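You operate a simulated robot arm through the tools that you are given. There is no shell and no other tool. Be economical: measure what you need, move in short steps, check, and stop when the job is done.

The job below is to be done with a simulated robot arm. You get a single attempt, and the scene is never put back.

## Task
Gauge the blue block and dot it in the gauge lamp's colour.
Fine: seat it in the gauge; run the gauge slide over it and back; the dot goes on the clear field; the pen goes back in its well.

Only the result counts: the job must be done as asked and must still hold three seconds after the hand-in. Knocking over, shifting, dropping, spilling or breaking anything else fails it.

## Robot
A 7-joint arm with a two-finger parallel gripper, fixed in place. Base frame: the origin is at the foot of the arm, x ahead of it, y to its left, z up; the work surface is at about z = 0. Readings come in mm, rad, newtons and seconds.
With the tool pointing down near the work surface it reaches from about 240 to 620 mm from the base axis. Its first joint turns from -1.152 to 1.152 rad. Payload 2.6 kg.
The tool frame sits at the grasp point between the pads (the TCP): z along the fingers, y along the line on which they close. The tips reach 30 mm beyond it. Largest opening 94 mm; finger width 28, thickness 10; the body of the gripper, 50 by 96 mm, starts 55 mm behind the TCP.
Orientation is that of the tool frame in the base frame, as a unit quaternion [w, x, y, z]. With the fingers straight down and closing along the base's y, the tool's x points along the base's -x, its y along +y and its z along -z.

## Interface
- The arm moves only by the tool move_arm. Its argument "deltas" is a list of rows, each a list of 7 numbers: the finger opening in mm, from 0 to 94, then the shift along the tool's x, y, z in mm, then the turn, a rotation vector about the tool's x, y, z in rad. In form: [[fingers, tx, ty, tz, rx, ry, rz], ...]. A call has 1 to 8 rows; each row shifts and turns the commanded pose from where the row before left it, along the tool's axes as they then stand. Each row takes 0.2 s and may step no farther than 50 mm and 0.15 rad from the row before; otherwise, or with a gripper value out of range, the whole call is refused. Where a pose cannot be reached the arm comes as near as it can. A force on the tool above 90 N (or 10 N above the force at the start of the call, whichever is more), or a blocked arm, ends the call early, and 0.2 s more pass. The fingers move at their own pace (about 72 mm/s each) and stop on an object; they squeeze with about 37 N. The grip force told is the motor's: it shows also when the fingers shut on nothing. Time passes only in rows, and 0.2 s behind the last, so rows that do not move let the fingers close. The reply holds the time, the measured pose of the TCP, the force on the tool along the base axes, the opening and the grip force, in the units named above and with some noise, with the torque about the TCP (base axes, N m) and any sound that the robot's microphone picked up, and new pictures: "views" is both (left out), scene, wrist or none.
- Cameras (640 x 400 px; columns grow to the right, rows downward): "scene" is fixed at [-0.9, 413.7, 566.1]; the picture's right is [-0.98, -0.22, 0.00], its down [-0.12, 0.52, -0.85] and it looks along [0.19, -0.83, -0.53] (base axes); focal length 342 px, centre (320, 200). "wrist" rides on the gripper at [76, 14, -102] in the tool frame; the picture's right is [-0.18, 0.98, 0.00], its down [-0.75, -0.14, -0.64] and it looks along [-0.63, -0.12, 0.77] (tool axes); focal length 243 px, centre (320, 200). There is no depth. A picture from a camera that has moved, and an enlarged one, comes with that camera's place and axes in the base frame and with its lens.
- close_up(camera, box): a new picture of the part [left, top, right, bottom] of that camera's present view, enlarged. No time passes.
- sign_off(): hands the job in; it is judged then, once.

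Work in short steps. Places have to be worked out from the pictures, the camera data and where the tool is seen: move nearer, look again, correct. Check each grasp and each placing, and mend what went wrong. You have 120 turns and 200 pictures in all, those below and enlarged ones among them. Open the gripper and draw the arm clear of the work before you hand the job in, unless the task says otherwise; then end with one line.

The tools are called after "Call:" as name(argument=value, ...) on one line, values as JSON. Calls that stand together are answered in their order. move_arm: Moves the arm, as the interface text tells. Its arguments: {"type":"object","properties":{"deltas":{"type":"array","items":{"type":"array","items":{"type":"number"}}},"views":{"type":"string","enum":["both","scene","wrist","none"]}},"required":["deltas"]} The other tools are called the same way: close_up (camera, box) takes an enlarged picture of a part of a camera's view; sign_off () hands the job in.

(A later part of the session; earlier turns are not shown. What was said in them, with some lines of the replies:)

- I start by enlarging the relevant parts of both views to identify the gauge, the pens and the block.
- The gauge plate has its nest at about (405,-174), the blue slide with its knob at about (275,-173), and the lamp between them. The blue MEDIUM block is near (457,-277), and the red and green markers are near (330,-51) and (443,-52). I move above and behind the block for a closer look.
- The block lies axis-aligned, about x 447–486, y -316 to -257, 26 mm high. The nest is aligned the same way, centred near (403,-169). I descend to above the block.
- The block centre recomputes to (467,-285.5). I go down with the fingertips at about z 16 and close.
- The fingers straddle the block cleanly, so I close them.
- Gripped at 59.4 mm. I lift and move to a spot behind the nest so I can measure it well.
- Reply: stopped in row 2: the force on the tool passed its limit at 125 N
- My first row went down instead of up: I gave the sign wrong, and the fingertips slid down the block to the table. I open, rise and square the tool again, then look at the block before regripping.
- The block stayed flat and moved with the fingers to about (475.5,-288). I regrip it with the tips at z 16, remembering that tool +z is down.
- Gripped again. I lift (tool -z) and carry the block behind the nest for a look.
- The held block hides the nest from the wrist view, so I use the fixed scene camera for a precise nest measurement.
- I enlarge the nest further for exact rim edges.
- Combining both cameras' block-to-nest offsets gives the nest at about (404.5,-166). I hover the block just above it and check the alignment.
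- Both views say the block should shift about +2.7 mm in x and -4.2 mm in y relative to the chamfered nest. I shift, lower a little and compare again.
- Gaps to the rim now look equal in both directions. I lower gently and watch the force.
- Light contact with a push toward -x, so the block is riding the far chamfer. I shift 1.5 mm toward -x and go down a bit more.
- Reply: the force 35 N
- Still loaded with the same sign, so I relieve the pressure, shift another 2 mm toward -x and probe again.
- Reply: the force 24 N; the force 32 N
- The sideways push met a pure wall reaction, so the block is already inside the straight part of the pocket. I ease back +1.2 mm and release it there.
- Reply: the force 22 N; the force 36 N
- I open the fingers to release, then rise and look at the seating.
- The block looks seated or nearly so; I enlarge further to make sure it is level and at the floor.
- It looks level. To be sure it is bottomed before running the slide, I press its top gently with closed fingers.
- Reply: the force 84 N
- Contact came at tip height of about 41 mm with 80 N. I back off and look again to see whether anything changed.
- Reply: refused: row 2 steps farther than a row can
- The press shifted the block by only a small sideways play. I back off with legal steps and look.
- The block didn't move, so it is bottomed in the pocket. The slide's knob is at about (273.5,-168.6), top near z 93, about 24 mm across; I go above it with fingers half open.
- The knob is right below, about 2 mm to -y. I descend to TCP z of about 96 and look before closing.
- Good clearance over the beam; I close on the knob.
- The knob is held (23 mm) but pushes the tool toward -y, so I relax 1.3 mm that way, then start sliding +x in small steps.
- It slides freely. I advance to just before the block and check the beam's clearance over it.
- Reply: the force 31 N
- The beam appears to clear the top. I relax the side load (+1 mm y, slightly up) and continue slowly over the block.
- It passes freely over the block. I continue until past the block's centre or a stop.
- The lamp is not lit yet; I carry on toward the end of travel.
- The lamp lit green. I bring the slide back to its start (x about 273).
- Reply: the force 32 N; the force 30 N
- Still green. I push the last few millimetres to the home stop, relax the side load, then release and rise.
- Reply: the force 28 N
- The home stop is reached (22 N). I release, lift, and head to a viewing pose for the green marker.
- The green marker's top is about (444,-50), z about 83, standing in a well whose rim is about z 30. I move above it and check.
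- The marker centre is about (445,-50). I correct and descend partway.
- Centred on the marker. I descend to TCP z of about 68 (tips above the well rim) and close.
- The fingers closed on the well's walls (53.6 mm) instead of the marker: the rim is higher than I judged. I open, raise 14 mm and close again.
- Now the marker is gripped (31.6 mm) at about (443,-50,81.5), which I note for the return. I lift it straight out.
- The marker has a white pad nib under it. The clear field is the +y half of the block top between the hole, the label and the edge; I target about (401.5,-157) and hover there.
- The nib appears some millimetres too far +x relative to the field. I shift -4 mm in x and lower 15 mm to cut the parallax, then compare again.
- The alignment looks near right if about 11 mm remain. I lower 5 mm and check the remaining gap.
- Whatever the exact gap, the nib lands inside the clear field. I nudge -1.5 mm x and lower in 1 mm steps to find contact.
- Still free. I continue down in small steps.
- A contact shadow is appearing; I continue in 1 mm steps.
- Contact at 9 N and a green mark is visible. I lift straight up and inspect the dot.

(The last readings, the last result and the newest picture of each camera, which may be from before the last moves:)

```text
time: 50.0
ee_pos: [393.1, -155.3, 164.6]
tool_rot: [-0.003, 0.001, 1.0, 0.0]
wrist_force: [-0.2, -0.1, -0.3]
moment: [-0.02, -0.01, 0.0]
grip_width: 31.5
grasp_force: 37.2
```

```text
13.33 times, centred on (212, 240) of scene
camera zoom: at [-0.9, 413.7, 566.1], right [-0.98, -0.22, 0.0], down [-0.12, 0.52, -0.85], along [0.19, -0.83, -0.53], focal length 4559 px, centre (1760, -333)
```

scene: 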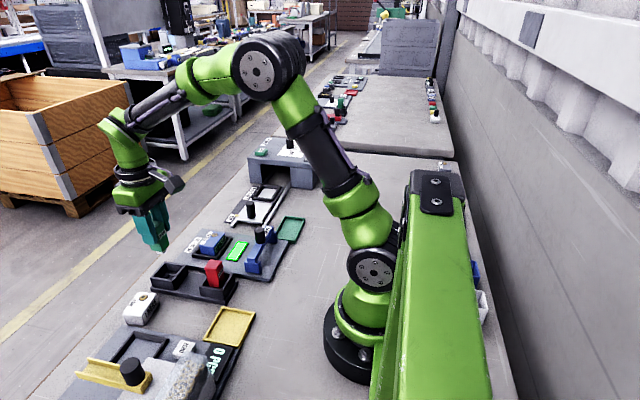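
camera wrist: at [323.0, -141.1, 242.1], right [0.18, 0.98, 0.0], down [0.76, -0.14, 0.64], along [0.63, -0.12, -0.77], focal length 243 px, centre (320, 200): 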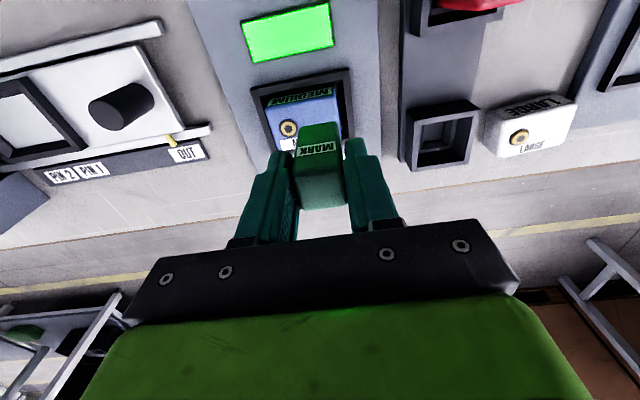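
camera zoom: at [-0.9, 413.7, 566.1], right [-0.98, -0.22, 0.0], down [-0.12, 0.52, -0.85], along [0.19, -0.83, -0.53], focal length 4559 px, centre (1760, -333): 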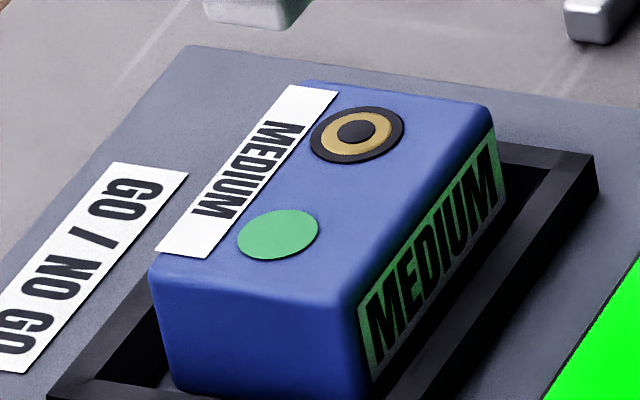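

The green dot sits neatly in the clear field. I return over the well by reversing the commanded offsets and stop above for a check.

Call:
move_arm(deltas=[[15, -16.9, 35, 0, 0, 0, 0], [15, -16.9, 35, 0, 0, 0, 0], [15, -16.8, 35, 0, 0, 0, 0], [15, 0, 0, 25, 0, 0, 0], [15, 0, 0, 0, 0, 0, 0]], views="wrist")

Call:
close_up(camera="scene", box=[130, 220, 226, 280])

```text
time: 51.2
ee_pos: [444.9, -52.1, 139.8]
tool_rot: [-0.001, 0.0, 1.0, 0.0]
wrist_force: [-0.2, 0.7, -0.5]
moment: [-0.04, 0.0, -0.01]
grip_width: 31.4
grasp_force: 37.1
camera wrist: at [368.6, -36.2, 243.3], right [0.19, 0.98, 0.0], down [0.76, -0.14, 0.64], along [0.63, -0.12, -0.77], focal length 243 px, centre (320, 200)
```

wrist: 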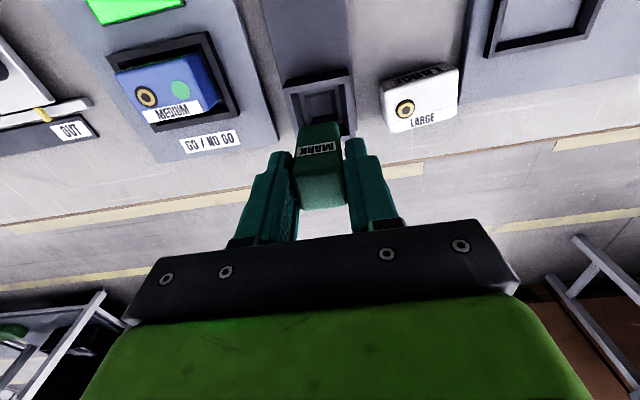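

```text
6.67 times, centred on (178, 250) of scene
camera zoom: at [-0.9, 413.7, 566.1], right [-0.98, -0.22, 0.0], down [-0.12, 0.52, -0.85], along [0.19, -0.83, -0.53], focal length 2280 px, centre (1267, -133)
```

zoom: 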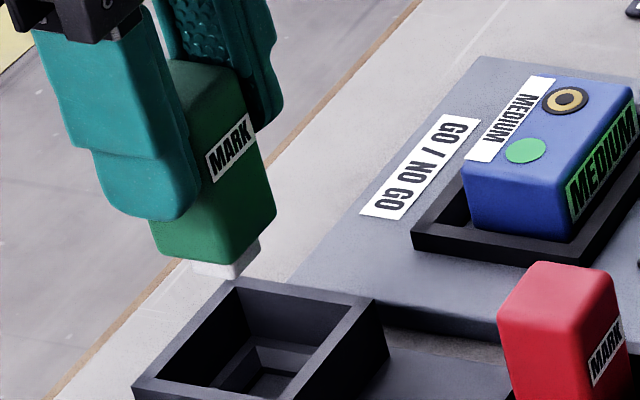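

Aligned above the well. I lower 45 mm and check, then finish to the original height.

Call:
move_arm(deltas=[[15, 0, 0, 15, 0, 0, 0], [15, 0, 0, 15, 0, 0, 0], [15, 0, 0, 10, 0, 0, 0], [15, 0, 0, 5, 0, 0, 0], [15, 0, 0, 0, 0, 0, 0]], views="none")

Call:
close_up(camera="scene", box=[130, 230, 226, 290])

```text
time: 52.4
ee_pos: [443.8, -51.9, 94.4]
tool_rot: [-0.002, 0.001, 1.0, 0.0]
wrist_force: [0.2, 1.6, -0.6]
moment: [0.03, 0.02, -0.02]
grip_width: 31.4
grasp_force: 36.6
```

```text
6.67 times, centred on (178, 260) of scene
camera zoom: at [-0.9, 413.7, 566.1], right [-0.98, -0.22, 0.0], down [-0.12, 0.52, -0.85], along [0.19, -0.83, -0.53], focal length 2280 px, centre (1267, -200)
```

zoom: 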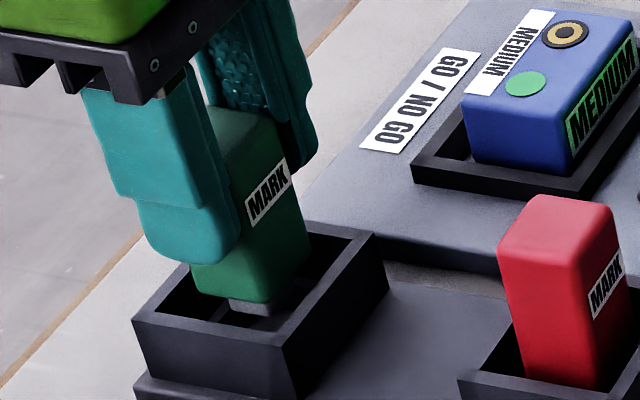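

No contact yet and it is going into the well. I lower the remaining 14 mm gently.

Call:
move_arm(deltas=[[15, 0, 0, 6, 0, 0, 0], [15, 0, 0, 4, 0, 0, 0], [15, 0, 0, 2, 0, 0, 0], [15, 0, 0, 1, 0, 0, 0], [15, 0, 0, 0, 0, 0, 0]], views="none")

Call:
close_up(camera="scene", box=[130, 230, 226, 290])

```text
time: 53.6
ee_pos: [444.0, -51.6, 82.0]
tool_rot: [-0.002, 0.001, 1.0, 0.0]
wrist_force: [-0.8, 0.1, -0.8]
moment: [0.0, 0.02, 0.01]
grip_width: 31.4
grasp_force: 36.7
```

```text
6.67 times, centred on (178, 260) of scene
camera zoom: at [-0.9, 413.7, 566.1], right [-0.98, -0.22, 0.0], down [-0.12, 0.52, -0.85], along [0.19, -0.83, -0.53], focal length 2280 px, centre (1267, -200)
```

zoom: 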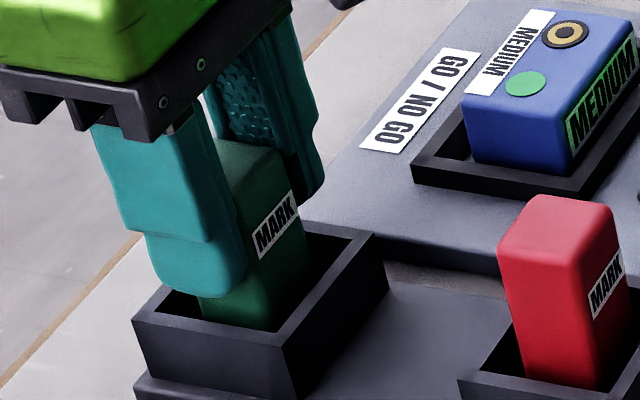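

One more millimetre to the original height, then I feel for the seat.

Call:
move_arm(deltas=[[15, 0, 0, 1, 0, 0, 0], [15, 0, 0, 0.7, 0, 0, 0], [15, 0, 0, 0, 0, 0, 0]], views="none")

```text
time: 54.4
ee_pos: [444.4, -51.3, 80.7]
tool_rot: [-0.001, 0.001, 1.0, 0.0]
wrist_force: [-3.3, 1.9, 13.0]
moment: [0.09, 0.26, -0.04]
grip_width: 31.3
grasp_force: 36.7
```

Seated at the original height with 13 N. I open and rise.

Call:
move_arm(deltas=[[40, 0, 0, 0, 0, 0, 0], [60, 0, 0, 0, 0, 0, 0], [70, 0, 0, 0, 0, 0, 0], [70, 0, 0, -30, 0, 0, 0], [70, 0, 0, -45, 0, 0, 0], [70, 40, 0, -25, 0, 0, 0], [70, 40, 0, -25, 0, 0, 0], [70, 0, 0, 0, 0, 0, 0]], views="both")

Call:
close_up(camera="scene", box=[130, 210, 290, 310])

Call:
close_up(camera="wrist", box=[160, 0, 420, 162])

```text
time: 56.2
ee_pos: [363.4, -49.6, 208.4]
tool_rot: [-0.003, 0.001, 1.0, 0.0]
wrist_force: [-0.3, 0.3, 0.2]
moment: [0.0, 0.0, 0.01]
grip_width: 70.0
grasp_force: 0.1
camera wrist: at [287.9, -34.6, 310.6], right [0.19, 0.98, 0.0], down [0.76, -0.14, 0.64], along [0.63, -0.12, -0.77], focal length 243 px, centre (320, 200)
```

scene: 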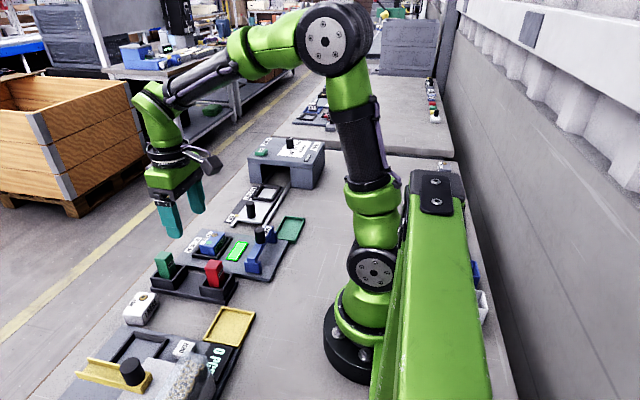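
wrist: 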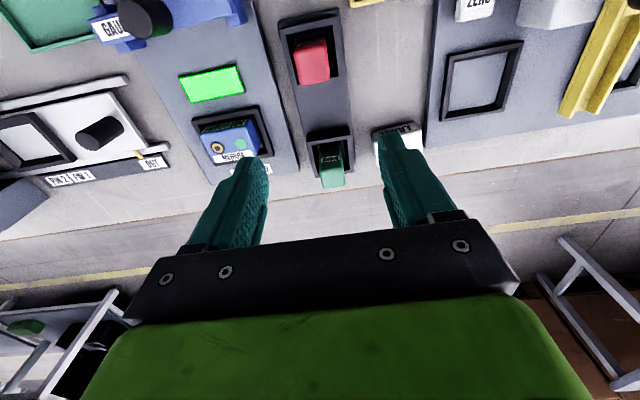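

```text
4.00 times, centred on (210, 260) of scene
camera zoom: at [-0.9, 413.7, 566.1], right [-0.98, -0.22, 0.0], down [-0.12, 0.52, -0.85], along [0.19, -0.83, -0.53], focal length 1368 px, centre (760, -40)
```

zoom: 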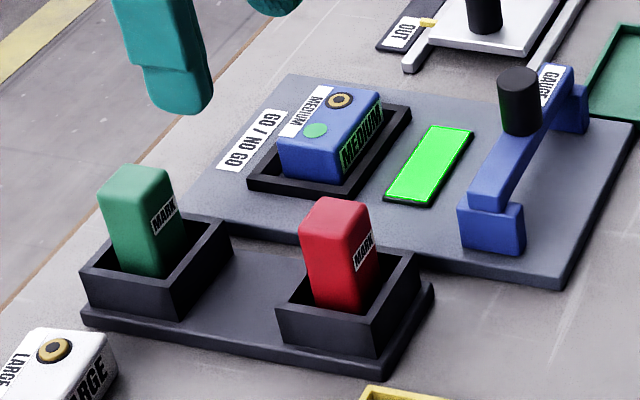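

```text
2.46 times, centred on (290, 81) of wrist
camera zoom: at [287.9, -34.6, 310.6], right [0.19, 0.98, 0.0], down [0.76, -0.14, 0.64], along [0.63, -0.12, -0.77], focal length 597 px, centre (394, 493)
```

zoom: 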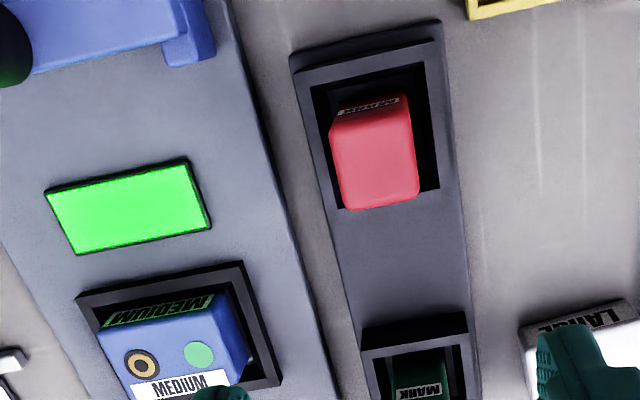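

Everything is in its final place: block seated and dotted green, slide home, marker standing in its well exactly as before, arm clear and gripper open. I hand it in.

Call:
sign_off()

```text
The job is handed in.
```

The blue block is seated in the gauge. The slide was run over it and back, the lamp showed green, a green dot is on the clear field, and the green marker is back in its well. Two slips along the way: the fingers once pressed the block onto the table and moved it a few millimetres, and once closed on the marker's well; neither left anything visibly out of place.
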